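You operate a simulated robot arm through the tools that you are given. There is no shell and no other tool. Be economical: measure what you need, move in short steps, check, and stop when the job is done.

You run a simulated two-armed robot. Do the job below in one go: nothing can be reset, and whatever is moved stays where it is left.

## Task
Take the white block on the left end of the packing bench and put it away on the top of the side table. Then put one of the green clips from the left end of the packing bench on the middle shelf of the pad rack. Then take the small divider from the middle shelf of the packing bench and put it on top of the white grey layer pad on the low deck of the cart. The order counts. Set down upright: white block.

It is judged by the outcome, as a careful person would: the job done as asked, and still so three seconds after it is handed in. It fails if anything else is knocked over, pushed out of place, dropped, spilled or broken.

## Robot
Two 7-joint arms with fingered hands on one trunk, on a base that drives. Base frame: it is fixed to the floor where the robot stands at the start and does not move with it; the origin is under the middle of the robot, x ahead of it, y to its left, z up; the surface under the hand at the start is at about z = 0.85. Units: m, degrees, N and s.
The left shoulder is at the start at [0.05, 0.17, 1.318], the right one opposite. With the tool pointing down near the work surface each hand reaches from about 0.1 to 0.72 m from the robot's upright axis, wherever it stands, measured 20 degrees to its own side. Places, roughly: grey layer pad [2.5, -1.25, 0.5]; middle shelf of the pad rack [0.7, -3, 0.6]; small divider (18x12x7 cm) [0.8, -0.2, 1.3]; top of the side table [-2.4, 0.9, 1]. Payload 4 kg a hand.
The tool frame of a hand sits at the grasp point between the pads (the TCP): z along the fingers, y along the line on which they close. The tips reach 0.026 m beyond it. Largest opening 0.132 m; the body of the gripper starts 0.073 m behind the TCP. The gripper is a hand of 4 fingers: y runs from the thumb to the fingers, the wrist lies at [0, 0, -0.224] in the tool frame, and closing takes about 1.5 s.
Orientation is told as [roll, pitch, yaw] about the base's x, y, z axes, in that order, counted from this pose: with the fingers straight down and closing along the base's y, the tool's x points along the base's -x, its y along +y and its z along -z.

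## Interface
- The arms move only by the tool drive_tool. It takes "left_rows", "right_rows" or both (then of equal length, played together; a hand with none holds still); each is a list of rows, each a list of 2 entries, a list of its own where there are three numbers: the turn, a rotation vector about the tool's x, y, z in degrees, then the shift along the tool's x, y, z in m. In form: [[[rx, ry, rz], [tx, ty, tz]], ...]. A call has 1 to 20 rows; each row is the pose to reach, as a shift and turn from the pose commanded when the call began, along the tool's axes at that moment. "left_hand" and "right_hand" are, for a hand that has rows, the finger opening in m, from 0 to 0.132, set as the call begins (left out, the last holds). Each row takes 0.2 s and may step no farther than 0.05 m and 8.6 degrees from the row before; otherwise, or with a gripper value out of range, the whole call is refused. Where a pose cannot be reached the arm comes as near as it can. A force on the tool above 40 N (or 10 N above the force at the start of the call, whichever is more), or a blocked arm, ends the call early, and 0.2 s more pass. The fingers move at their own pace (about 0.108 m/s each) and stop on an object; they squeeze with about 29 N. The grip force told is the motor's: it shows also when the fingers shut on nothing. Time passes only in rows, and 0.2 s behind the last, so rows that repeat a pose let the fingers close. It gives the time, the measured TCP pose, the force on the tool (base axes), the opening and the grip force at its end, in the units of the frame above (readings bear some noise), with the torque about the TCP (base axes, N m) and any sound that the robot's microphone picked up.
- Cameras (640 x 400 px; columns grow to the right, rows downward): "scene" is now at [0.1337, -0.0072, 1.5216]; the picture's right is [-0.06, -1.00, 0.00], its down [-0.32, 0.02, -0.95] and it looks along [0.95, -0.06, -0.32] (base axes); focal length 214 px, centre (320, 200). "left" rides on the left gripper at [-0.073, 0.006, -0.094] in its tool frame; the picture's right is [-0.08, -1.00, 0.00], its down [0.79, -0.06, -0.62] and it looks along [0.61, -0.05, 0.79] (tool axes); focal length 230 px, centre (320, 200). "right" rides on the right gripper at [0.073, 0.006, -0.094] in its tool frame; the picture's right is [-0.08, 1.00, 0.00], its down [-0.79, -0.06, -0.62] and it looks along [-0.61, -0.05, 0.79] (tool axes); focal length 230 px, centre (320, 200). There is no depth. A picture from a camera that has moved, and an enlarged one, comes with that camera's place and axes in the base frame and with its lens.
- capture(camera): a new picture of that camera. It takes no simulated time.
- raise_lower(by): slides the trunk up (or, below 0, down) by that many m; the arms and the scene camera ride with it, the base frame stays. It gives what a move gives, with no picture.
- drive_base(legs): drives the robot by 1 to 6 legs, each [ahead, left, turn to the left] in m, m and degrees, along the robot's own axes; the way and the turn of a leg run together, so that a leg with both is an arc; at most 1.5 m and 180 degrees a leg. The arms and the cameras ride along, it lands a little off, and it stops where it bumps. It gives what a move gives.
- move_fingers(finger1, finger2, finger3, thumb_bend, hand): sets how far each is bent, from 0 (flat) to 1 (curled in); at 0.3 the hand is open as for a grip, at 0.7 the pads meet at the TCP. One left out holds its place. A second passes; each finger stops where it meets its share of the squeeze, and holds until it gets a number again. A gripper value or a shape takes the hand back. It gives what a move gives, with no picture; readings hold the bend of each and the force on the fingers (four entries, about 0 where the hand has none), thumb and palm.
- grasp_type(shape, hand): the hand has 4 fingers and takes this shape, open, in about a second: jaw (thumb against the fingers, like two jaws); tri (thumb and two fingers); tip (a fingertip pinch); poke (one finger out to press); point (the index stretched); flat (the hand flat); cup (the hand cupped); fist (a fist). The gripper value then closes the fingers along that shape, each until it touches; the sizes above hold for jaw. It gives what a move gives, with no picture.
- head_to(pan, tilt): turns the head with the scene camera to pan (to the left, within 80 degrees either way) and tilt (down, from -29 to 69), counted from straight ahead of the robot. It gives what a move gives.
- zoom(camera, box): a new picture of the part [left, top, right, bottom] of that camera's present view, enlarged. It takes no simulated time.
- hand_in(): hands the job in; it is judged then, once.

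Go step by step. Nothing tells you exact positions but the pictures and the camera data: compare them with the known pose of the tool, close in by small moves and look again before you grip or let go. The budget is 165 turns and 122 pictures, counting those below and the enlarged ones. Unless the task says otherwise, let go and move clear before handing in.

The tools are called after ">>>" as name(argument=value, ...) on one line, values as JSON. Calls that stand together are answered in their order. drive_tool: Moves the arms, as the interface text tells. Its arguments: {"type":"object","properties":{"left_rows":{"type":"array","items":{"type":"array"}},"left_hand":{"type":"number"},"right_rows":{"type":"array","items":{"type":"array"}},"right_hand":{"type":"number"}},"required":[]} The other tools are called the same way: raise_lower (by) slides the trunk up or down; grasp_type (shape, hand) gives the hand a shape; move_fingers (finger1, finger2, finger3, thumb_bend, hand) moves the fingers one by one; drive_base (legs) drives the base; head_to (pan, tilt) turns the head that bears the scene camera; capture (camera) takes a picture; zoom (camera, box) takes an enlarged picture of a part of a camera's view; hand_in () hands the job in.

At the start:

```text
clock: 0.0
left_eef_pos: [0.4332, 0.1535, 1.4869]
left_tcp_rot: [0.0, -0.2, 0.1]
left_ft_force: [0.2, 0.3, -0.6]
left_moment: [0.01, -0.02, 0.0]
left_finger_gap: 0.1318
left_grasp_force: 0.0
left_shape: jaw
left_bend: [0.3, 0.3, 0.3, 0.3]
left_finger forces: [0.0, 0.0, 0.1, 0.0, 0.1, 0.1]
right_eef_pos: [0.3319, -0.2033, 1.5518]
right_tcp_rot: [0.0, -0.1, 0.1]
right_ft_force: [-0.9, -0.6, 0.1]
right_moment: [0.01, 0.0, 0.0]
right_finger_gap: 0.1318
right_grasp_force: 0.0
right_shape: jaw
right_bend: [0.3, 0.3, 0.3, 0.3]
right_finger forces: [0.0, 0.0, 0.0, 0.1, 0.1, 0.1]
trunk travel left (down, up): [-0.329, 0.022]
robot x, y, heading: [0.0015, -0.0034, -0.1]
head pan, tilt: [-3.5, 18.7]
```

scene: 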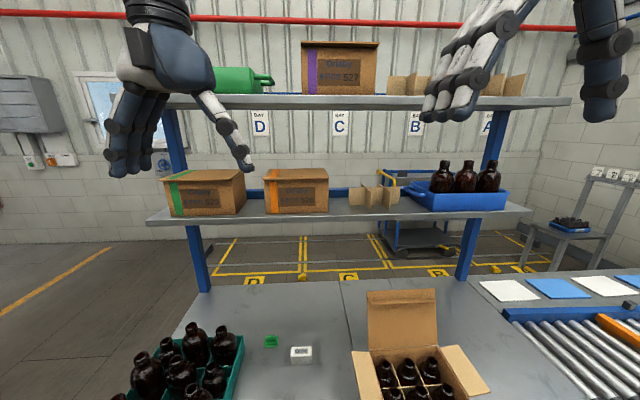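
right: 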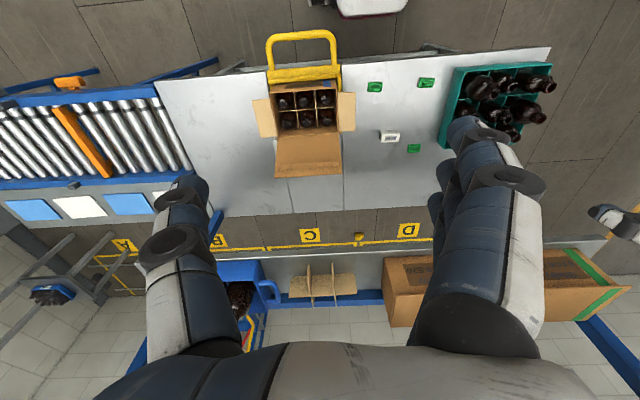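
left: 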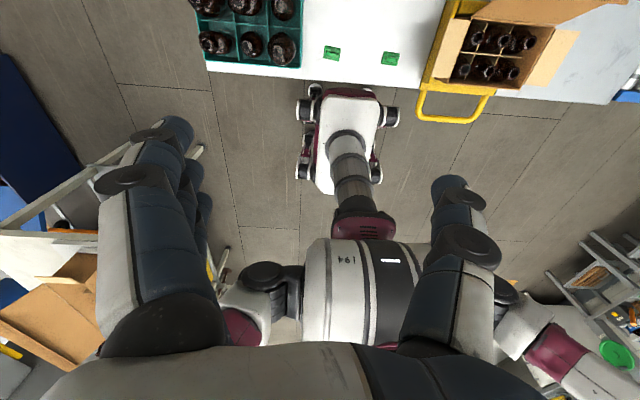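

I see the white block at about [0.60, 0.02, 0.87], with green clips around it on the bench. I'll tilt the head down for a closer look before I reach.

>>> head_to(pan=0, tilt=50)

>>> capture(camera="scene")

>>> zoom(camera="scene", box=[220, 130, 420, 255])

```text
clock: 1.0
left_eef_pos: [0.4338, 0.1521, 1.4866]
left_tcp_rot: [0.0, -0.1, 0.0]
left_ft_force: [-1.0, 0.2, -0.5]
left_moment: [-0.01, -0.03, -0.04]
left_finger_gap: 0.1319
left_grasp_force: 0.0
left_shape: jaw
left_bend: [0.3, 0.3, 0.3, 0.3]
left_finger forces: [0.0, 0.1, 0.0, 0.0, 0.1, 0.0]
right_eef_pos: [0.3324, -0.2026, 1.5513]
right_tcp_rot: [-0.1, -0.1, 0.0]
right_ft_force: [-0.6, -0.8, 0.0]
right_moment: [0.04, -0.03, 0.02]
right_finger_gap: 0.1319
right_grasp_force: 0.1
right_shape: jaw
right_bend: [0.3, 0.3, 0.3, 0.3]
right_finger forces: [0.0, 0.1, 0.1, 0.0, 0.0, 0.0]
trunk travel left (down, up): [-0.329, 0.022]
robot x, y, heading: [0.0027, 0.001, 0.0]
head pan, tilt: [0.0, 50.0]
```

```text
118 pictures are left
camera scene: at [0.1177, -0.0014, 1.4739], right [0.0, -1.0, 0.0], down [-0.77, 0.0, -0.64], along [0.64, 0.0, -0.77], focal length 214 px, centre (320, 200)
```

scene: 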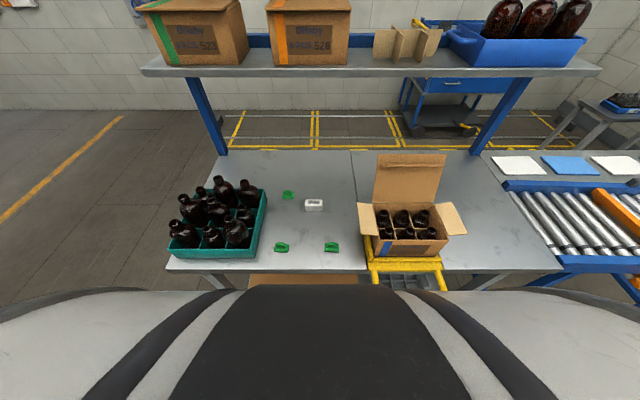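

```text
3.20 times, centred on (320, 192) of scene
camera zoom: at [0.1177, -0.0014, 1.4739], right [0.0, -1.0, 0.0], down [-0.77, 0.0, -0.64], along [0.64, 0.0, -0.77], focal length 686 px, centre (320, 224)
```

zoom: 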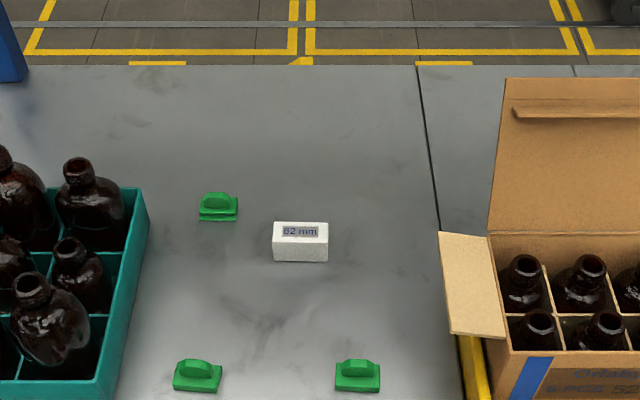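

The block is about 62x25x44 mm, centred near [0.592, 0.02]. I'll bring the left hand above it and check from there.

>>> drive_tool(left_rows=[[[0, 0, 0], [-0.014, -0.012, 0.04]], [[0, 0, 0], [-0.028, -0.024, 0.08]], [[0, 0, 0], [-0.043, -0.036, 0.12]], [[0, 0, 0], [-0.057, -0.048, 0.16]], [[0, 0, 0], [-0.072, -0.06, 0.2]], [[0, 0, 0], [-0.086, -0.072, 0.24]], [[0, 0, 0], [-0.1, -0.084, 0.28]], [[0, 0, 0], [-0.115, -0.096, 0.32]], [[0, 0, 0], [-0.13, -0.108, 0.36]], [[0, 0, 0], [-0.144, -0.12, 0.4]], [[0, 0, 0], [-0.158, -0.132, 0.437]], [[0, 0, 0], [-0.158, -0.132, 0.437]]])

>>> capture(camera="left")

>>> capture(camera="scene")

```text
clock: 3.8
left_eef_pos: [0.614, 0.0548, 1.0657]
left_tcp_rot: [-2.8, -0.6, 4.6]
left_ft_force: [0.1, 0.3, 0.2]
left_moment: [-0.04, -0.01, 0.01]
left_finger_gap: 0.1317
left_grasp_force: 0.0
left_shape: jaw
left_bend: [0.3, 0.3, 0.3, 0.3]
left_finger forces: [0.0, 0.1, 0.0, 0.1, 0.0, 0.1]
right_eef_pos: [0.3328, -0.2018, 1.5514]
right_tcp_rot: [0.0, -0.1, 0.0]
right_ft_force: [0.4, -0.5, -0.6]
right_moment: [0.0, 0.02, 0.03]
right_finger_gap: 0.1318
right_grasp_force: 0.0
right_shape: jaw
right_bend: [0.3, 0.3, 0.3, 0.3]
right_finger forces: [0.0, 0.1, 0.0, 0.2, 0.0, 0.0]
trunk travel left (down, up): [-0.329, 0.022]
robot x, y, heading: [0.0008, 0.0013, 0.2]
head pan, tilt: [0.0, 50.0]
stopped in row 12 (left hand): the arm was blocked; the commanded pose is now the measured one
```

```text
116 pictures are left
camera left: at [0.6849, 0.0708, 1.1581], right [0.16, -0.99, 0.05], down [-0.79, -0.1, 0.61], along [-0.6, -0.14, -0.79], focal length 230 px, centre (320, 200)
```

left: 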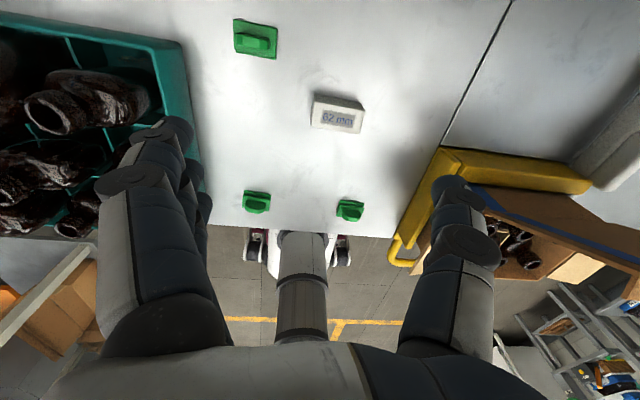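

```text
115 pictures are left
camera scene: at [0.1183, -0.0009, 1.4738], right [0.0, -1.0, 0.0], down [-0.77, 0.0, -0.64], along [0.64, 0.0, -0.77], focal length 214 px, centre (320, 200)
```

scene: 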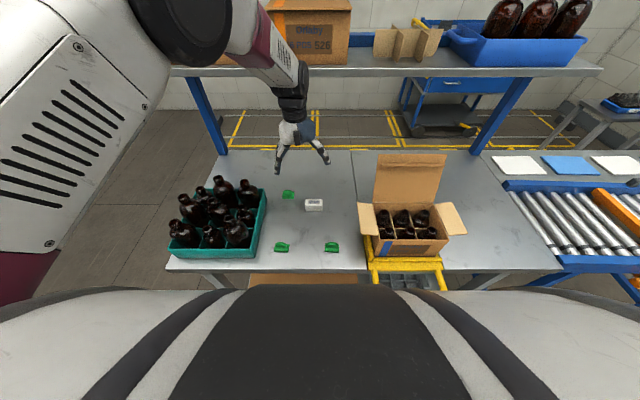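

The arm stopped a little short of the target without any contact, so I'll nudge on toward the block and square up the hand.

>>> drive_tool(left_rows=[[[2, 0, 3], [0.01, -0.01, 0.03]], [[3, 0, 4.5], [0.02, -0.02, 0.06]], [[3, 0, 4.5], [0.022, -0.035, 0.08]], [[3, 0, 4.5], [0.022, -0.035, 0.08]]])

```text
clock: 5.0
left_eef_pos: [0.6146, 0.0433, 0.9976]
left_tcp_rot: [-7.5, -1.3, 4.4]
left_ft_force: [0.0, 0.0, -0.2]
left_moment: [0.0, 0.02, -0.01]
left_finger_gap: 0.1321
left_grasp_force: 0.0
left_shape: jaw
left_bend: [0.3, 0.3, 0.3, 0.3]
left_finger forces: [0.1, 0.0, 0.1, 0.0, 0.0, 0.0]
right_eef_pos: [0.3328, -0.2025, 1.5525]
right_tcp_rot: [0.0, 0.0, 0.1]
right_ft_force: [-0.4, 0.4, 1.0]
right_moment: [-0.02, 0.01, 0.04]
right_finger_gap: 0.1319
right_grasp_force: 0.1
right_shape: jaw
right_bend: [0.3, 0.3, 0.3, 0.3]
right_finger forces: [0.0, 0.0, 0.1, 0.1, 0.1, 0.1]
trunk travel left (down, up): [-0.329, 0.022]
robot x, y, heading: [-0.0003, 0.0023, 0.0]
head pan, tilt: [0.0, 50.0]
stopped in row 4 (left hand): the arm was blocked; the commanded pose is now the measured one
```

The arm is at its joint limit this far across its body. I'll raise the hand and shift the base to the right, so the block lies on the left arm's own side.

>>> drive_tool(left_rows=[[[2, 0, 0], [0.0, 0.01, -0.04]], [[4, 0, 0], [0.0, 0.02, -0.08]], [[6, 0, 0], [0, 0.04, -0.12]], [[7, 0, 2], [0, 0.06, -0.16]], [[7, 0, 4], [0, 0.08, -0.18]], [[7, 0, 4], [0.02, 0.1, -0.18]]])

>>> drive_base(legs=[[-0.04, -0.16, 0]])

>>> capture(camera="scene")

>>> capture(camera="left")

```text
clock: 6.4
left_eef_pos: [0.5766, 0.1607, 1.1611]
left_tcp_rot: [-14.2, -2.3, 0.0]
left_ft_force: [0.4, 0.0, 0.4]
left_moment: [-0.02, -0.02, -0.02]
left_finger_gap: 0.1317
left_grasp_force: 0.1
left_shape: jaw
left_bend: [0.3, 0.3, 0.3, 0.3]
left_finger forces: [0.0, 0.1, 0.0, 0.1, 0.1, 0.0]
right_eef_pos: [0.3308, -0.201, 1.5514]
right_tcp_rot: [0.0, 0.0, 0.0]
right_ft_force: [-0.6, -0.8, -0.5]
right_moment: [0.01, 0.01, 0.01]
right_finger_gap: 0.1316
right_grasp_force: 0.1
right_shape: jaw
right_bend: [0.3, 0.3, 0.3, 0.3]
right_finger forces: [0.0, 0.1, 0.0, 0.1, 0.1, 0.0]
trunk travel left (down, up): [-0.329, 0.022]
robot x, y, heading: [0.0013, 0.0016, 0.2]
head pan, tilt: [0.0, 50.0]
```

```text
clock: 8.4
left_eef_pos: [0.5378, -0.0026, 1.1608]
left_tcp_rot: [-14.3, -2.2, -0.1]
left_ft_force: [0.7, 0.6, -1.0]
left_moment: [-0.01, 0.0, 0.01]
left_finger_gap: 0.1316
left_grasp_force: 0.1
left_shape: jaw
left_bend: [0.3, 0.3, 0.3, 0.3]
left_finger forces: [0.1, 0.0, 0.1, 0.0, 0.0, 0.0]
right_eef_pos: [0.2928, -0.3645, 1.5519]
right_tcp_rot: [-0.1, 0.1, 0.0]
right_ft_force: [-0.2, 0.2, 0.6]
right_moment: [0.01, 0.0, -0.01]
right_finger_gap: 0.1317
right_grasp_force: 0.0
right_shape: jaw
right_bend: [0.3, 0.3, 0.3, 0.3]
right_finger forces: [0.0, 0.0, 0.1, 0.0, 0.1, 0.0]
trunk travel left (down, up): [-0.329, 0.022]
robot x, y, heading: [-0.0394, -0.1639, -0.4]
head pan, tilt: [0.0, 50.0]
```

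```text
114 pictures are left
camera scene: at [0.0774, -0.1627, 1.4739], right [0.0, -1.0, 0.0], down [-0.77, 0.0, -0.64], along [0.64, 0.0, -0.77], focal length 214 px, centre (320, 200)
```

scene: 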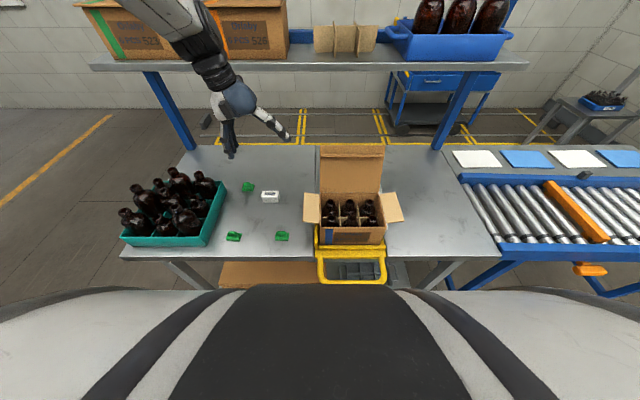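

```text
113 pictures are left
camera left: at [0.6086, 0.0267, 1.2516], right [0.07, -0.97, 0.25], down [-0.81, 0.09, 0.58], along [-0.59, -0.24, -0.77], focal length 230 px, centre (320, 200)
```

left: 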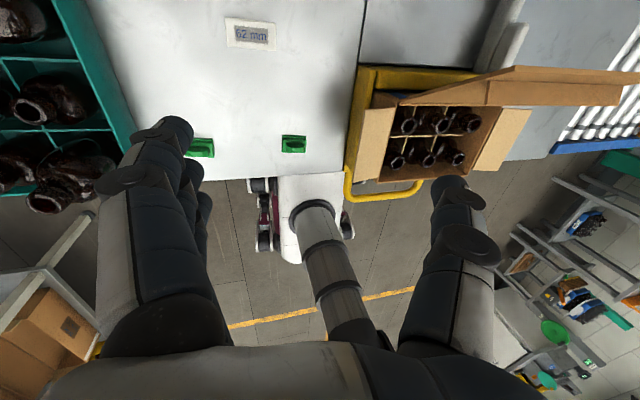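

The block now sits at about [0.59, 0.02], on the left arm's side. I'll straighten the hand above it.

>>> drive_tool(left_rows=[[[-5, 0, 0], [-0.015, 0.015, 0.035]], [[-10, 0, 0], [-0.03, 0.03, 0.07]], [[-14.3, 2, 0], [-0.045, 0.045, 0.1]], [[-14.3, 2, 0], [-0.05, 0.0515, 0.121]], [[-14.3, 2, 0], [-0.05, 0.0515, 0.121]]])

>>> capture(camera="left")

>>> capture(camera="scene")

```text
clock: 9.6
left_eef_pos: [0.5937, 0.0199, 1.0335]
left_tcp_rot: [0.1, -0.2, -0.3]
left_ft_force: [0.8, 0.7, -1.2]
left_moment: [0.0, -0.02, -0.04]
left_finger_gap: 0.1318
left_grasp_force: 0.1
left_shape: jaw
left_bend: [0.3, 0.3, 0.3, 0.3]
left_finger forces: [0.0, 0.1, 0.0, 0.0, 0.0, 0.1]
right_eef_pos: [0.2919, -0.364, 1.5512]
right_tcp_rot: [0.1, 0.1, -0.2]
right_ft_force: [-1.6, 0.4, 0.0]
right_moment: [0.02, 0.0, 0.0]
right_finger_gap: 0.1318
right_grasp_force: 0.1
right_shape: jaw
right_bend: [0.3, 0.3, 0.3, 0.3]
right_finger forces: [0.0, 0.0, 0.0, 0.0, 0.0, 0.0]
trunk travel left (down, up): [-0.329, 0.022]
robot x, y, heading: [-0.0372, -0.1599, -0.1]
head pan, tilt: [0.0, 50.0]
```

```text
112 pictures are left
camera left: at [0.6671, 0.0246, 1.1266], right [0.07, -1.0, 0.0], down [-0.79, -0.06, 0.61], along [-0.61, -0.04, -0.79], focal length 230 px, centre (320, 200)
```

left: 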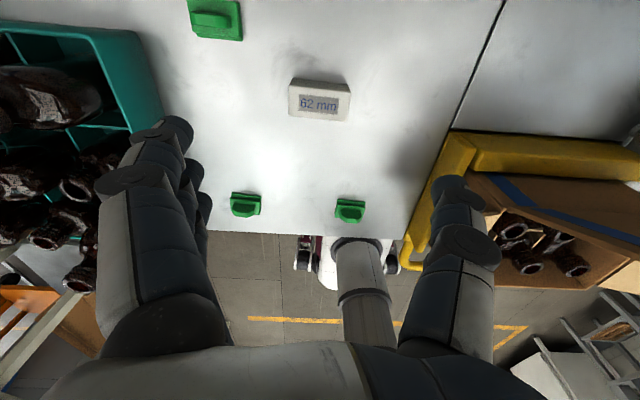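

```text
111 pictures are left
camera scene: at [0.0772, -0.1627, 1.4739], right [0.0, -1.0, 0.0], down [-0.77, 0.0, -0.64], along [0.64, 0.0, -0.77], focal length 214 px, centre (320, 200)
```

scene: 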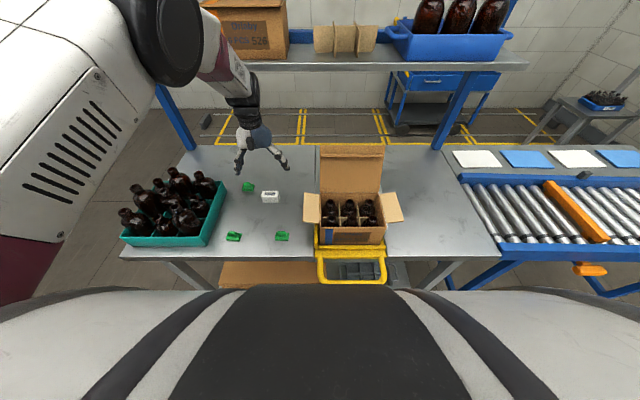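

The hand is aligned with the block. I'll descend to z 0.885 and close.

>>> drive_tool(left_rows=[[[0, 0, 0], [-0.006, 0.001, 0.04]], [[0, 0, 0], [-0.006, 0.001, 0.08]], [[0, 0, 0], [-0.006, 0.001, 0.11]], [[0, 0, 0], [-0.006, 0.001, 0.13]], [[0, 0, 0], [-0.006, 0.001, 0.148]], [[0, 0, 0], [-0.006, 0.001, 0.148]]])

>>> capture(camera="left")

>>> zoom(camera="scene", box=[190, 130, 350, 230])

```text
clock: 11.0
left_eef_pos: [0.6012, 0.0172, 0.8852]
left_tcp_rot: [0.1, -0.2, -0.3]
left_ft_force: [0.1, -0.9, 0.1]
left_moment: [0.0, 0.02, -0.04]
left_finger_gap: 0.1319
left_grasp_force: 0.2
left_shape: jaw
left_bend: [0.3, 0.3, 0.3, 0.3]
left_finger forces: [0.1, 0.0, 0.0, 0.0, 0.0, 0.1]
right_eef_pos: [0.2907, -0.3645, 1.5504]
right_tcp_rot: [0.0, 0.0, -0.2]
right_ft_force: [-0.2, 0.4, 0.2]
right_moment: [-0.02, 0.01, 0.01]
right_finger_gap: 0.1317
right_grasp_force: 0.0
right_shape: jaw
right_bend: [0.3, 0.3, 0.3, 0.3]
right_finger forces: [0.1, 0.0, 0.0, 0.1, 0.0, 0.0]
trunk travel left (down, up): [-0.329, 0.022]
robot x, y, heading: [-0.037, -0.1629, -0.3]
head pan, tilt: [0.0, 50.0]
```

```text
110 pictures are left
camera left: at [0.674, 0.023, 0.9778], right [0.07, -1.0, 0.0], down [-0.79, -0.06, 0.61], along [-0.61, -0.04, -0.79], focal length 230 px, centre (320, 200)
```

left: 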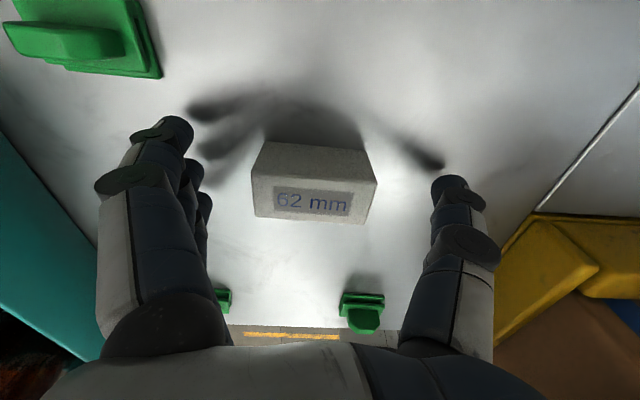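

```text
4.00 times, centred on (270, 180) of scene
camera zoom: at [0.0772, -0.1626, 1.4739], right [0.0, -1.0, 0.0], down [-0.77, 0.0, -0.64], along [0.64, 0.0, -0.77], focal length 858 px, centre (520, 280)
```

zoom: 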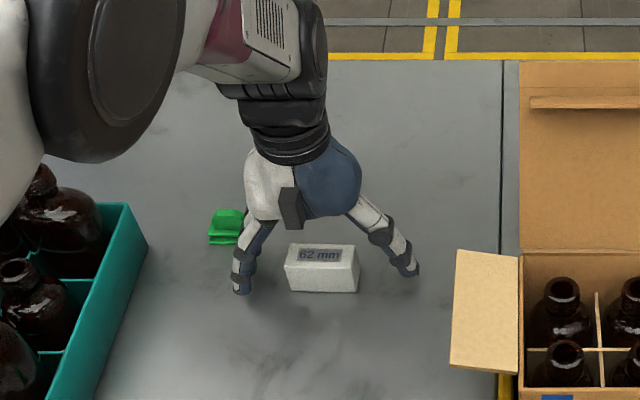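

The block is between the fingers, with its centre near x 0.608. I'll nudge the hand slightly, close it and lift a little.

>>> drive_tool(left_rows=[[[0, 0, 0], [-0.006, 0.003, 0]], [[0, 0, 0], [-0.006, 0.003, 0]]])

>>> drive_tool(left_rows=[[[0, 0, 0], [0, 0, 0]], [[0, 0, 0], [0, 0, 0]], [[0, 0, 0], [0, 0, 0]], [[0, 0, 0], [0, 0, 0]], [[0, 0, 0], [0, 0, 0]], [[0, 0, 0], [0, 0, 0]], [[0, 0, 0], [0, 0, 0]], [[0, 0, 0], [0, 0, 0]]], left_hand=0.04)

>>> drive_tool(left_rows=[[[0, 0, 0], [0, 0, -0.01]], [[0, 0, 0], [0, 0, -0.03]], [[0, 0, 0], [0, 0, -0.06]], [[0, 0, 0], [0, 0, -0.06]]])

>>> capture(camera="left")

```text
clock: 11.6
left_eef_pos: [0.6058, 0.0217, 0.8854]
left_tcp_rot: [0.1, -0.2, -0.3]
left_ft_force: [-0.2, -0.3, -0.3]
left_moment: [-0.01, 0.01, 0.02]
left_finger_gap: 0.1319
left_grasp_force: 0.1
left_shape: jaw
left_bend: [0.3, 0.3, 0.3, 0.3]
left_finger forces: [0.0, 0.0, 0.0, 0.0, 0.1, 0.0]
right_eef_pos: [0.292, -0.3645, 1.5513]
right_tcp_rot: [0.0, 0.0, -0.1]
right_ft_force: [0.4, 0.5, 0.1]
right_moment: [0.02, -0.01, 0.01]
right_finger_gap: 0.1316
right_grasp_force: 0.0
right_shape: jaw
right_bend: [0.3, 0.3, 0.3, 0.3]
right_finger forces: [0.1, 0.1, 0.0, 0.0, 0.0, 0.1]
trunk travel left (down, up): [-0.329, 0.022]
robot x, y, heading: [-0.0393, -0.1604, -0.1]
head pan, tilt: [0.0, 50.0]
```

```text
clock: 13.4
left_eef_pos: [0.6063, 0.0213, 0.8849]
left_tcp_rot: [0.1, -0.1, -0.3]
left_ft_force: [0.8, -0.8, 2.9]
left_moment: [0.1, 0.02, -0.01]
left_finger_gap: 0.0409
left_grasp_force: 28.7
left_shape: jaw
left_bend: [0.68, 0.72, 0.73, 0.71]
left_finger forces: [0.0, 13.7, 16.3, 0.0, 23.7, 0.1]
right_eef_pos: [0.2917, -0.3644, 1.5511]
right_tcp_rot: [0.0, 0.1, -0.1]
right_ft_force: [-0.5, -0.2, 0.0]
right_moment: [0.0, 0.02, 0.01]
right_finger_gap: 0.1319
right_grasp_force: 0.0
right_shape: jaw
right_bend: [0.3, 0.3, 0.3, 0.3]
right_finger forces: [0.1, 0.0, 0.1, 0.0, 0.1, 0.0]
trunk travel left (down, up): [-0.329, 0.022]
robot x, y, heading: [-0.0386, -0.1645, -0.3]
head pan, tilt: [0.0, 50.0]
```

```text
clock: 14.4
left_eef_pos: [0.6045, 0.0226, 0.9447]
left_tcp_rot: [0.1, -0.1, -0.3]
left_ft_force: [-0.3, 0.0, -0.8]
left_moment: [-0.01, -0.01, -0.01]
left_finger_gap: 0.041
left_grasp_force: 28.9
left_shape: jaw
left_bend: [0.68, 0.72, 0.73, 0.71]
left_finger forces: [0.1, 14.1, 15.6, 0.0, 23.5, 0.1]
right_eef_pos: [0.2922, -0.3647, 1.5525]
right_tcp_rot: [0.1, 0.0, 0.0]
right_ft_force: [-0.5, 0.2, -0.2]
right_moment: [0.01, 0.03, 0.0]
right_finger_gap: 0.1318
right_grasp_force: 0.0
right_shape: jaw
right_bend: [0.3, 0.3, 0.3, 0.3]
right_finger forces: [0.0, 0.1, 0.0, 0.0, 0.0, 0.0]
trunk travel left (down, up): [-0.329, 0.022]
robot x, y, heading: [-0.038, -0.1602, 0.1]
head pan, tilt: [0.0, 50.0]
```

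```text
108 pictures are left
camera left: at [0.6784, 0.0274, 1.038], right [0.07, -1.0, 0.0], down [-0.79, -0.06, 0.61], along [-0.61, -0.04, -0.79], focal length 230 px, centre (320, 200)
```

left: 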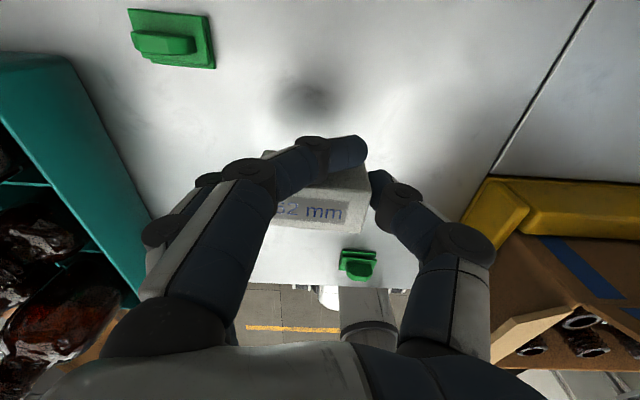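

The block is held and lifted. I'll raise it higher and look around to the left and right before driving.

>>> drive_tool(left_rows=[[[0, 0, 0], [0, 0.01, -0.045]], [[0, 0, 0], [0.0, 0.02, -0.09]], [[0, 0, 0], [0.01, 0.03, -0.135]], [[0, 0, 0], [0.03, 0.04, -0.18]], [[0, 0, 0], [0.06, 0.05, -0.21]], [[0, 0, 0], [0.1, 0.06, -0.23]], [[0, 0, 0], [0.14, 0.07, -0.25]], [[0, 0, 0], [0.18, 0.07, -0.26]], [[0, 0, 0], [0.18, 0.07, -0.26]]])

>>> head_to(pan=80, tilt=20)

>>> capture(camera="scene")

>>> head_to(pan=-80, tilt=20)

>>> capture(camera="scene")

>>> capture(camera="left")

>>> capture(camera="right")

```text
refused: row 4 steps farther than a row can; nothing moved
```

```text
clock: 15.9
left_eef_pos: [0.6049, 0.0224, 0.9441]
left_tcp_rot: [0.2, -0.3, -0.4]
left_ft_force: [-0.2, 0.6, -1.6]
left_moment: [0.0, 0.0, -0.01]
left_finger_gap: 0.0412
left_grasp_force: 28.9
left_shape: jaw
left_bend: [0.68, 0.72, 0.73, 0.71]
left_finger forces: [0.0, 14.0, 15.7, 0.1, 23.3, 0.1]
right_eef_pos: [0.2922, -0.3645, 1.5513]
right_tcp_rot: [0.1, 0.0, -0.1]
right_ft_force: [0.1, 0.1, -0.8]
right_moment: [0.02, 0.0, -0.02]
right_finger_gap: 0.1316
right_grasp_force: 0.1
right_shape: jaw
right_bend: [0.3, 0.3, 0.3, 0.3]
right_finger forces: [0.0, 0.0, 0.0, 0.0, 0.0, 0.1]
trunk travel left (down, up): [-0.329, 0.022]
robot x, y, heading: [-0.0395, -0.166, -0.1]
head pan, tilt: [80.0, 20.0]
```

```text
107 pictures are left
camera scene: at [0.0169, -0.0707, 1.5194], right [0.98, -0.18, 0.0], down [-0.06, -0.34, -0.94], along [0.17, 0.92, -0.34], focal length 214 px, centre (320, 200)
```

scene: 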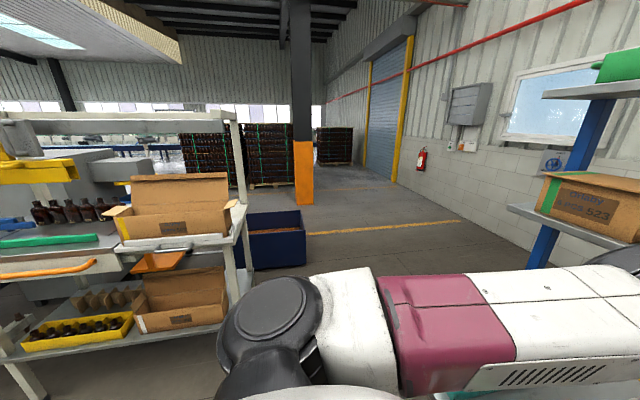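

```text
clock: 18.4
left_eef_pos: [0.6044, 0.0223, 0.9455]
left_tcp_rot: [0.1, -0.2, -0.3]
left_ft_force: [-0.2, 0.5, -1.5]
left_moment: [-0.01, -0.01, -0.01]
left_finger_gap: 0.0409
left_grasp_force: 29.7
left_shape: jaw
left_bend: [0.68, 0.72, 0.73, 0.71]
left_finger forces: [0.0, 13.9, 15.6, 0.0, 23.4, 0.1]
right_eef_pos: [0.2915, -0.3646, 1.5517]
right_tcp_rot: [0.0, 0.0, -0.1]
right_ft_force: [-0.2, 0.3, -0.6]
right_moment: [0.02, 0.01, 0.02]
right_finger_gap: 0.132
right_grasp_force: 0.0
right_shape: jaw
right_bend: [0.3, 0.3, 0.3, 0.3]
right_finger forces: [0.0, 0.0, 0.0, 0.0, 0.0, 0.0]
trunk travel left (down, up): [-0.329, 0.022]
robot x, y, heading: [-0.0412, -0.1639, 0.0]
head pan, tilt: [-80.0, 20.0]
```

```text
106 pictures are left
camera scene: at [0.0166, -0.2541, 1.5194], right [-0.98, -0.17, 0.0], down [-0.06, 0.34, -0.94], along [0.16, -0.93, -0.34], focal length 214 px, centre (320, 200)
```

scene: 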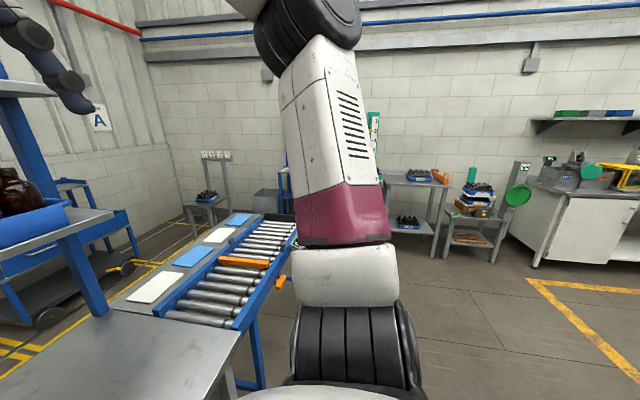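

```text
105 pictures are left
camera left: at [0.6782, 0.0275, 1.0381], right [0.07, -1.0, 0.0], down [-0.79, -0.06, 0.61], along [-0.61, -0.04, -0.79], focal length 230 px, centre (320, 200)
```

left: 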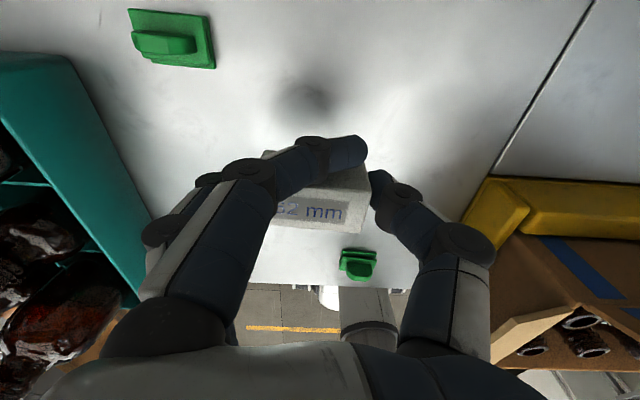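

```text
104 pictures are left
camera right: at [0.2179, -0.357, 1.6455], right [0.08, 1.0, 0.0], down [0.79, -0.06, 0.62], along [0.61, -0.05, -0.79], focal length 230 px, centre (320, 200)
```

right: 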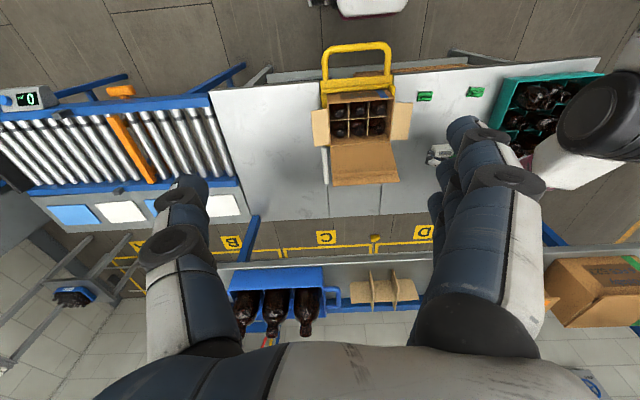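

I can see a shelf unit on the left at about y > 1.0. I'll raise and tuck the block, then back off from the bench.

>>> drive_tool(left_rows=[[[0, 0, 0], [0, 0.01, -0.045]], [[0, 0, 0], [0.0, 0.02, -0.09]], [[0, 0, 0], [0.01, 0.03, -0.13]], [[0, 0, 0], [0.03, 0.04, -0.17]], [[0, 0, 0], [0.06, 0.05, -0.2]], [[0, 0, 0], [0.1, 0.06, -0.22]], [[0, 0, 0], [0.14, 0.07, -0.24]], [[0, 0, 0], [0.18, 0.08, -0.25]], [[0, 0, 0], [0.18, 0.08, -0.25]]])

>>> drive_base(legs=[[-0.35, 0, 0]])

>>> head_to(pan=80, tilt=25)

>>> capture(camera="scene")

>>> capture(camera="left")

```text
clock: 20.4
left_eef_pos: [0.4254, 0.1042, 1.1944]
left_tcp_rot: [0.2, -0.1, -0.3]
left_ft_force: [0.1, 0.4, -0.3]
left_moment: [-0.03, 0.01, 0.0]
left_finger_gap: 0.0411
left_grasp_force: 28.9
left_shape: jaw
left_bend: [0.68, 0.72, 0.73, 0.71]
left_finger forces: [0.0, 14.1, 15.8, 0.1, 23.3, 0.0]
right_eef_pos: [0.2929, -0.364, 1.5513]
right_tcp_rot: [0.0, 0.1, -0.2]
right_ft_force: [0.3, 0.0, 0.2]
right_moment: [0.02, 0.05, 0.0]
right_finger_gap: 0.1316
right_grasp_force: 0.2
right_shape: jaw
right_bend: [0.3, 0.3, 0.3, 0.3]
right_finger forces: [0.0, 0.0, 0.0, 0.1, 0.0, 0.0]
trunk travel left (down, up): [-0.329, 0.022]
robot x, y, heading: [-0.0391, -0.162, -0.0]
head pan, tilt: [-80.0, 20.0]
```

```text
clock: 22.7
left_eef_pos: [0.0708, 0.1073, 1.1958]
left_tcp_rot: [0.1, -0.2, 0.1]
left_ft_force: [-0.9, 0.3, -1.9]
left_moment: [0.0, -0.01, -0.01]
left_finger_gap: 0.041
left_grasp_force: 28.6
left_shape: jaw
left_bend: [0.68, 0.72, 0.73, 0.71]
left_finger forces: [0.1, 14.1, 15.8, 0.1, 23.2, 0.0]
right_eef_pos: [-0.0579, -0.3616, 1.5519]
right_tcp_rot: [-0.1, 0.0, 0.5]
right_ft_force: [-0.2, 0.3, 0.6]
right_moment: [0.0, 0.0, 0.04]
right_finger_gap: 0.1319
right_grasp_force: 0.0
right_shape: jaw
right_bend: [0.3, 0.3, 0.3, 0.3]
right_finger forces: [0.0, 0.0, 0.1, 0.0, 0.1, 0.0]
trunk travel left (down, up): [-0.329, 0.022]
robot x, y, heading: [-0.3915, -0.1626, 0.5]
head pan, tilt: [-80.0, 20.0]
```

```text
clock: 25.1
left_eef_pos: [0.0712, 0.1055, 1.1964]
left_tcp_rot: [0.1, -0.2, 0.2]
left_ft_force: [-0.5, 1.0, -0.8]
left_moment: [0.0, -0.01, 0.01]
left_finger_gap: 0.041
left_grasp_force: 29.1
left_shape: jaw
left_bend: [0.68, 0.72, 0.73, 0.71]
left_finger forces: [0.0, 14.2, 15.8, 0.1, 23.3, 0.1]
right_eef_pos: [-0.0574, -0.3626, 1.5514]
right_tcp_rot: [0.0, -0.1, 0.4]
right_ft_force: [-0.5, -0.1, 0.5]
right_moment: [0.02, 0.0, 0.0]
right_finger_gap: 0.1318
right_grasp_force: 0.0
right_shape: jaw
right_bend: [0.3, 0.3, 0.3, 0.3]
right_finger forces: [0.0, 0.0, 0.0, 0.0, 0.1, 0.0]
trunk travel left (down, up): [-0.329, 0.022]
robot x, y, heading: [-0.3936, -0.1591, 0.2]
head pan, tilt: [80.0, 25.0]
```

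```text
103 pictures are left
camera scene: at [-0.3354, -0.072, 1.5113], right [0.99, -0.17, 0.0], down [-0.07, -0.42, -0.91], along [0.15, 0.89, -0.42], focal length 214 px, centre (320, 200)
```

scene: 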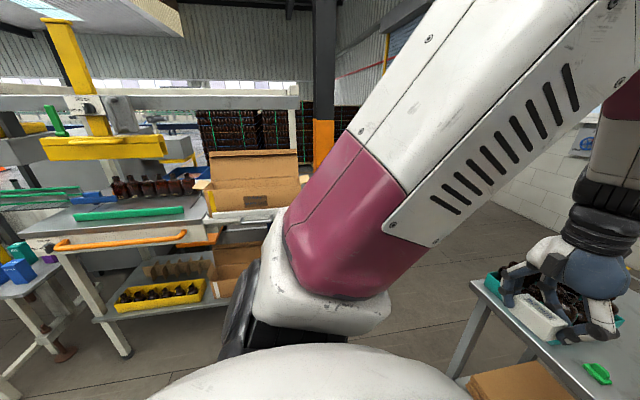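

```text
102 pictures are left
camera left: at [0.1445, 0.1119, 1.2883], right [0.08, -1.0, 0.0], down [-0.79, -0.06, 0.61], along [-0.61, -0.05, -0.79], focal length 230 px, centre (320, 200)
```

left: 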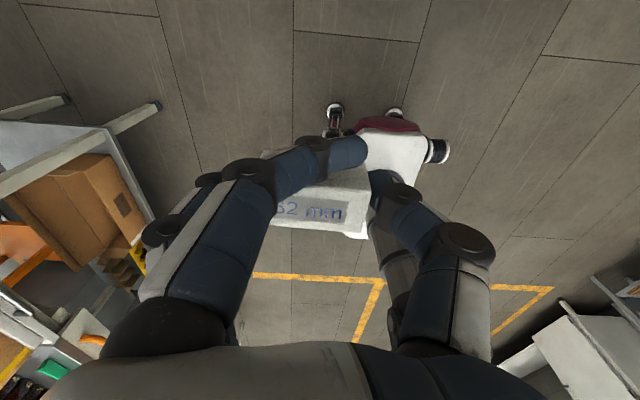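

The floor here is open. I'll turn on the spot to face the other way and look for the side table.

>>> drive_base(legs=[[0, 0, 150]])

>>> head_to(pan=0, tilt=20)

>>> capture(camera="scene")

```text
clock: 31.7
left_eef_pos: [-0.9254, -0.1602, 1.1965]
left_tcp_rot: [0.1, -0.2, 149.9]
left_ft_force: [0.4, -0.4, -1.3]
left_moment: [0.03, 0.04, -0.03]
left_finger_gap: 0.0408
left_grasp_force: 29.1
left_shape: jaw
left_bend: [0.68, 0.72, 0.73, 0.71]
left_finger forces: [0.1, 13.9, 14.9, 0.0, 23.1, 0.0]
right_eef_pos: [-0.5793, 0.1791, 1.552]
right_tcp_rot: [-0.1, -0.1, 150.1]
right_ft_force: [-0.3, -0.7, -0.4]
right_moment: [-0.03, -0.03, -0.02]
right_finger_gap: 0.1319
right_grasp_force: 0.1
right_shape: jaw
right_bend: [0.3, 0.3, 0.3, 0.3]
right_finger forces: [0.0, 0.1, 0.1, 0.1, 0.0, 0.0]
trunk travel left (down, up): [-0.329, 0.022]
robot x, y, heading: [-0.3931, -0.1622, 150.3]
head pan, tilt: [80.0, 25.0]
```

```text
clock: 33.2
left_eef_pos: [-0.9249, -0.1587, 1.1956]
left_tcp_rot: [0.1, -0.2, 149.9]
left_ft_force: [-0.4, 0.0, 0.3]
left_moment: [-0.01, -0.04, -0.03]
left_finger_gap: 0.0407
left_grasp_force: 28.9
left_shape: jaw
left_bend: [0.68, 0.72, 0.73, 0.71]
left_finger forces: [0.0, 13.8, 14.9, 0.0, 22.9, 0.0]
right_eef_pos: [-0.5772, 0.1809, 1.5504]
right_tcp_rot: [0.0, 0.0, 150.0]
right_ft_force: [-0.4, -0.8, -0.8]
right_moment: [-0.01, 0.0, -0.02]
right_finger_gap: 0.1318
right_grasp_force: 0.0
right_shape: jaw
right_bend: [0.3, 0.3, 0.3, 0.3]
right_finger forces: [0.0, 0.0, 0.0, 0.1, 0.0, 0.1]
trunk travel left (down, up): [-0.329, 0.022]
robot x, y, heading: [-0.3897, -0.1611, 150.0]
head pan, tilt: [0.0, 20.0]
```

```text
101 pictures are left
camera scene: at [-0.5067, -0.0967, 1.5194], right [0.5, 0.87, 0.0], down [0.3, -0.17, -0.94], along [-0.81, 0.47, -0.34], focal length 214 px, centre (320, 200)
```

scene: 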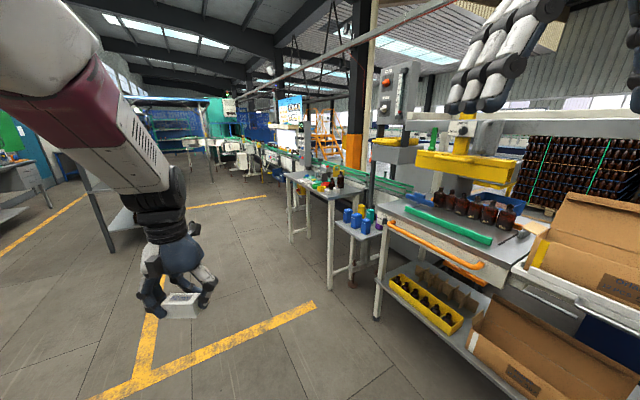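

The table with small items on top, near [-2.4, 0.9], is the side table; its front edge is at about y 0.8. I'll drive around to face it from the -y side.

>>> drive_base(legs=[[0, 0, 30], [1.4, 0, 0], [0.5, 0, 0], [0, 0, -90]])

>>> head_to(pan=0, tilt=35)

>>> capture(camera="scene")

```text
clock: 48.2
left_eef_pos: [-2.5769, 0.2892, 1.1954]
left_tcp_rot: [0.1, -0.2, 89.0]
left_ft_force: [0.5, 0.2, -0.9]
left_moment: [-0.03, 0.05, 0.01]
left_finger_gap: 0.0392
left_grasp_force: 29.3
left_shape: jaw
left_bend: [0.68, 0.72, 0.74, 0.71]
left_finger forces: [0.0, 14.9, 11.0, 0.0, 21.7, 0.0]
right_eef_pos: [-2.1108, 0.1493, 1.5505]
right_tcp_rot: [0.0, 0.0, 89.2]
right_ft_force: [-0.3, 0.4, -0.5]
right_moment: [-0.04, 0.02, 0.01]
right_finger_gap: 0.1316
right_grasp_force: 0.0
right_shape: jaw
right_bend: [0.3, 0.3, 0.3, 0.3]
right_finger forces: [0.1, 0.1, 0.0, 0.1, 0.1, 0.0]
trunk travel left (down, up): [-0.329, 0.022]
robot x, y, heading: [-2.3167, -0.1823, 89.3]
head pan, tilt: [0.0, 20.0]
```

```text
clock: 49.0
left_eef_pos: [-2.5772, 0.2881, 1.1966]
left_tcp_rot: [0.1, -0.1, 89.0]
left_ft_force: [-0.1, 0.3, -0.2]
left_moment: [-0.01, -0.01, -0.01]
left_finger_gap: 0.0391
left_grasp_force: 29.0
left_shape: jaw
left_bend: [0.68, 0.72, 0.74, 0.71]
left_finger forces: [0.0, 14.7, 11.1, 0.1, 21.7, 0.0]
right_eef_pos: [-2.1107, 0.1503, 1.5512]
right_tcp_rot: [0.0, 0.0, 89.2]
right_ft_force: [0.2, 0.6, 0.0]
right_moment: [-0.01, 0.01, -0.02]
right_finger_gap: 0.1318
right_grasp_force: 0.1
right_shape: jaw
right_bend: [0.3, 0.3, 0.3, 0.3]
right_finger forces: [0.0, 0.0, 0.0, 0.0, 0.0, 0.0]
trunk travel left (down, up): [-0.329, 0.022]
robot x, y, heading: [-2.3168, -0.1765, 89.0]
head pan, tilt: [0.0, 35.0]
```

```text
100 pictures are left
camera scene: at [-2.3156, -0.0525, 1.4956], right [1.0, -0.01, 0.0], down [-0.01, -0.57, -0.82], along [0.01, 0.82, -0.57], focal length 214 px, centre (320, 200)
```

scene: 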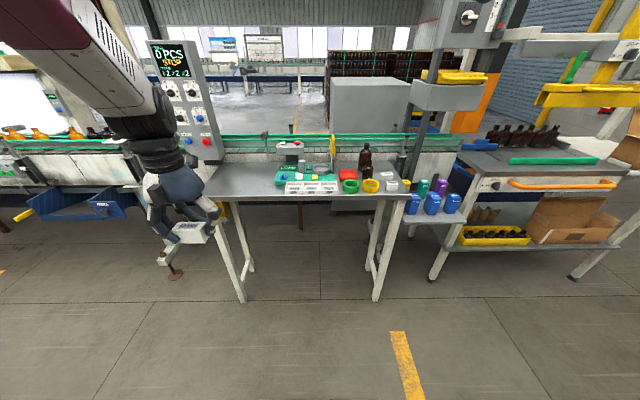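

The side table is ahead, with items to its right and free space on its left half. I'll zoom in on the table and check the grip.

>>> zoom(camera="scene", box=[180, 130, 420, 280])

>>> capture(camera="left")

```text
2.67 times, centred on (300, 205) of scene
camera zoom: at [-2.3156, -0.0525, 1.4956], right [1.0, -0.01, 0.0], down [-0.01, -0.57, -0.82], along [0.01, 0.82, -0.57], focal length 572 px, centre (373, 187)
```

zoom: 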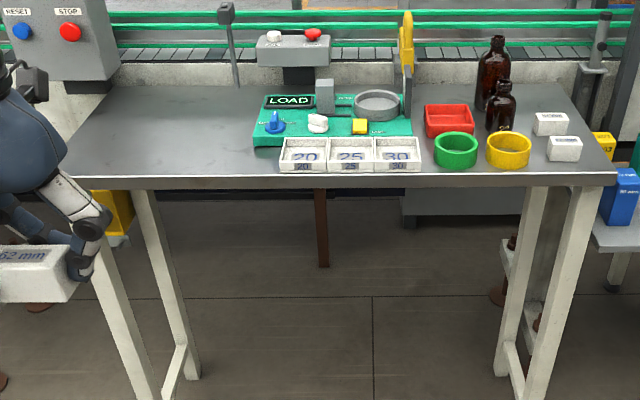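

```text
98 pictures are left
camera left: at [-2.58, 0.3617, 1.2883], right [1.0, 0.06, 0.0], down [0.05, -0.79, 0.61], along [0.04, -0.61, -0.79], focal length 230 px, centre (320, 200)
```

left: 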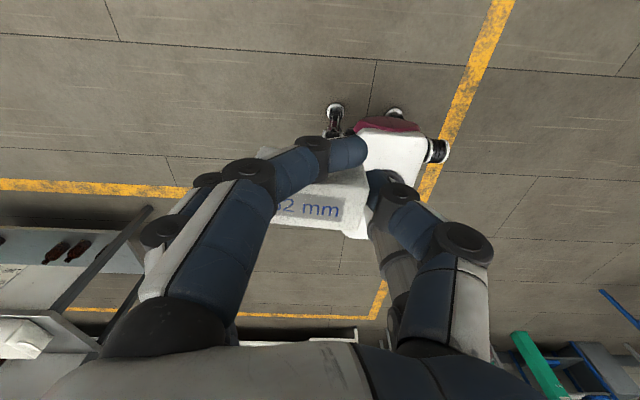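

The left half of the table top is free. I'll drive 0.3 m closer and triangulate the table height.

>>> drive_base(legs=[[0.3, 0, 1]])

>>> head_to(pan=10, tilt=45)

>>> capture(camera="scene")

>>> capture(camera="right")

```text
clock: 51.0
left_eef_pos: [-2.5832, 0.5838, 1.1952]
left_tcp_rot: [0.1, -0.3, 90.1]
left_ft_force: [-0.9, 0.3, -1.3]
left_moment: [0.02, -0.03, 0.03]
left_finger_gap: 0.0391
left_grasp_force: 28.8
left_shape: jaw
left_bend: [0.68, 0.72, 0.74, 0.71]
left_finger forces: [0.0, 14.8, 11.1, 0.1, 21.9, 0.0]
right_eef_pos: [-2.115, 0.4531, 1.5511]
right_tcp_rot: [0.0, 0.0, 90.3]
right_ft_force: [0.8, 0.0, 0.2]
right_moment: [0.01, 0.02, -0.02]
right_finger_gap: 0.1319
right_grasp_force: 0.0
right_shape: jaw
right_bend: [0.3, 0.3, 0.3, 0.3]
right_finger forces: [0.0, 0.0, 0.0, 0.0, 0.0, 0.1]
trunk travel left (down, up): [-0.329, 0.022]
robot x, y, heading: [-2.3161, 0.1212, 90.5]
head pan, tilt: [0.0, 35.0]
```

```text
clock: 51.8
left_eef_pos: [-2.5814, 0.5838, 1.1958]
left_tcp_rot: [0.1, -0.1, 90.0]
left_ft_force: [0.2, 0.0, -0.6]
left_moment: [-0.03, -0.02, -0.04]
left_finger_gap: 0.039
left_grasp_force: 29.3
left_shape: jaw
left_bend: [0.68, 0.72, 0.74, 0.71]
left_finger forces: [0.0, 14.8, 11.1, 0.1, 21.6, 0.0]
right_eef_pos: [-2.1139, 0.4527, 1.5511]
right_tcp_rot: [0.0, 0.0, 90.3]
right_ft_force: [-0.7, 0.6, -0.5]
right_moment: [-0.04, 0.0, 0.0]
right_finger_gap: 0.1321
right_grasp_force: 0.1
right_shape: jaw
right_bend: [0.3, 0.3, 0.3, 0.3]
right_finger forces: [0.1, 0.0, 0.0, 0.1, 0.0, 0.0]
trunk travel left (down, up): [-0.329, 0.022]
robot x, y, heading: [-2.3154, 0.1177, 90.0]
head pan, tilt: [10.0, 45.0]
```

```text
97 pictures are left
camera scene: at [-2.3301, 0.2388, 1.4808], right [0.98, 0.18, 0.0], down [0.12, -0.7, -0.71], along [-0.12, 0.7, -0.71], focal length 214 px, centre (320, 200)
```

scene: 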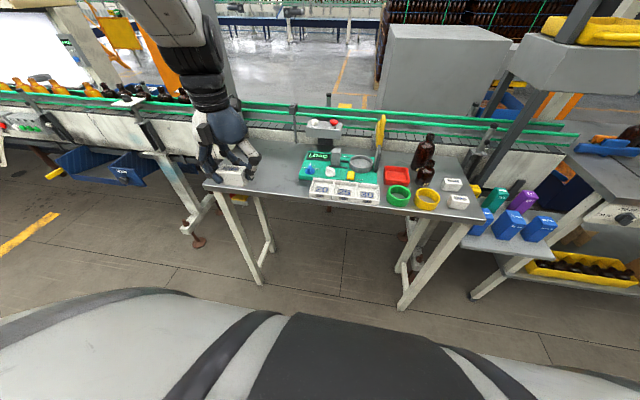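

```text
96 pictures are left
camera right: at [-2.1209, 0.3812, 1.6455], right [-1.0, 0.07, 0.0], down [0.06, 0.79, 0.62], along [0.05, 0.61, -0.79], focal length 230 px, centre (320, 200)
```

right: 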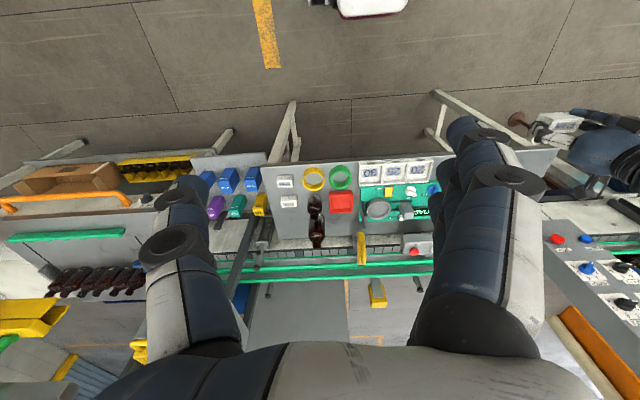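

The table top is at about z 0.95 with its front edge at about y 0.75. I'll drive closer so the hand is over the clear left part.

>>> drive_base(legs=[[0.2, 0.09, 0]])

>>> drive_tool(left_rows=[[[0, 0, 0], [-0.03, 0, 0.03]], [[0, 0, 0], [-0.07, 0, 0.06]], [[0, 0, 0], [-0.1, 0, 0.09]], [[0, 0, 0], [-0.1, 0, 0.12]], [[0, 0, 0], [-0.1, 0, 0.12]]])

>>> capture(camera="left")

>>> capture(camera="scene")

```text
clock: 53.4
left_eef_pos: [-2.6703, 0.7849, 1.1954]
left_tcp_rot: [0.1, -0.2, 89.8]
left_ft_force: [-0.2, 0.4, -1.8]
left_moment: [0.0, -0.02, 0.01]
left_finger_gap: 0.0392
left_grasp_force: 29.0
left_shape: jaw
left_bend: [0.68, 0.72, 0.74, 0.71]
left_finger forces: [0.0, 14.8, 11.1, 0.0, 21.7, 0.1]
right_eef_pos: [-2.2034, 0.6519, 1.5516]
right_tcp_rot: [0.0, 0.0, 89.9]
right_ft_force: [-0.3, -0.5, 0.8]
right_moment: [-0.03, -0.01, -0.01]
right_finger_gap: 0.1317
right_grasp_force: 0.1
right_shape: jaw
right_bend: [0.3, 0.3, 0.3, 0.3]
right_finger forces: [0.0, 0.1, 0.1, 0.0, 0.0, 0.1]
trunk travel left (down, up): [-0.329, 0.022]
robot x, y, heading: [-2.4074, 0.3233, 90.1]
head pan, tilt: [10.0, 45.0]
```

```text
clock: 54.6
left_eef_pos: [-2.6694, 0.8859, 1.0741]
left_tcp_rot: [0.2, -0.3, 89.7]
left_ft_force: [1.0, 0.6, -1.4]
left_moment: [0.0, 0.0, 0.02]
left_finger_gap: 0.0391
left_grasp_force: 29.1
left_shape: jaw
left_bend: [0.68, 0.72, 0.74, 0.71]
left_finger forces: [0.1, 14.8, 10.8, 0.0, 21.7, 0.0]
right_eef_pos: [-2.2029, 0.6528, 1.5517]
right_tcp_rot: [0.0, -0.1, 90.1]
right_ft_force: [-0.2, -0.4, -0.3]
right_moment: [0.01, 0.03, 0.0]
right_finger_gap: 0.132
right_grasp_force: 0.1
right_shape: jaw
right_bend: [0.3, 0.3, 0.3, 0.3]
right_finger forces: [0.0, 0.0, 0.0, 0.0, 0.0, 0.0]
trunk travel left (down, up): [-0.329, 0.022]
robot x, y, heading: [-2.4068, 0.3244, 90.0]
head pan, tilt: [10.0, 45.0]
```

```text
95 pictures are left
camera left: at [-2.6745, 0.9593, 1.1675], right [1.0, 0.07, 0.0], down [0.06, -0.79, 0.61], along [0.04, -0.61, -0.79], focal length 230 px, centre (320, 200)
```

left: 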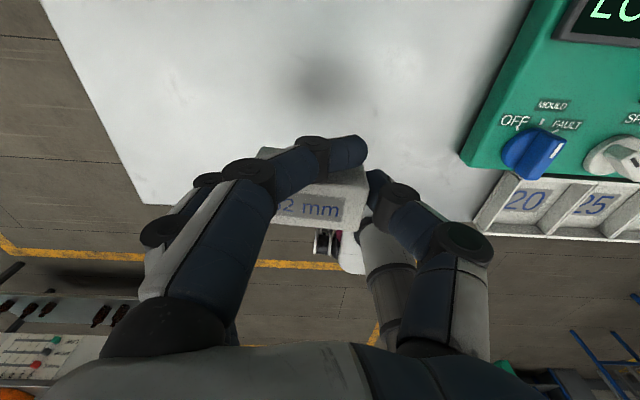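

```text
94 pictures are left
camera scene: at [-2.4188, 0.4392, 1.4808], right [0.98, 0.17, 0.0], down [0.12, -0.7, -0.71], along [-0.12, 0.7, -0.71], focal length 214 px, centre (320, 200)
```

scene: 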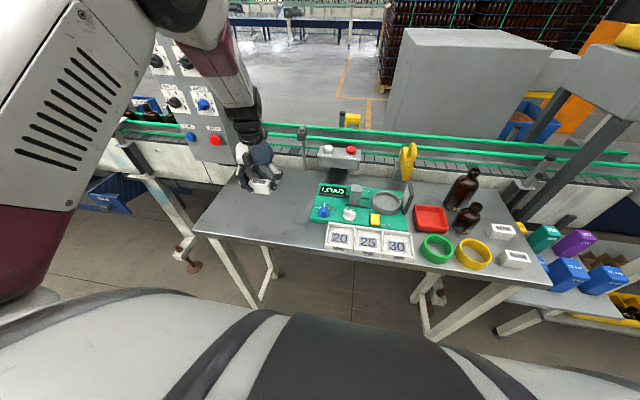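

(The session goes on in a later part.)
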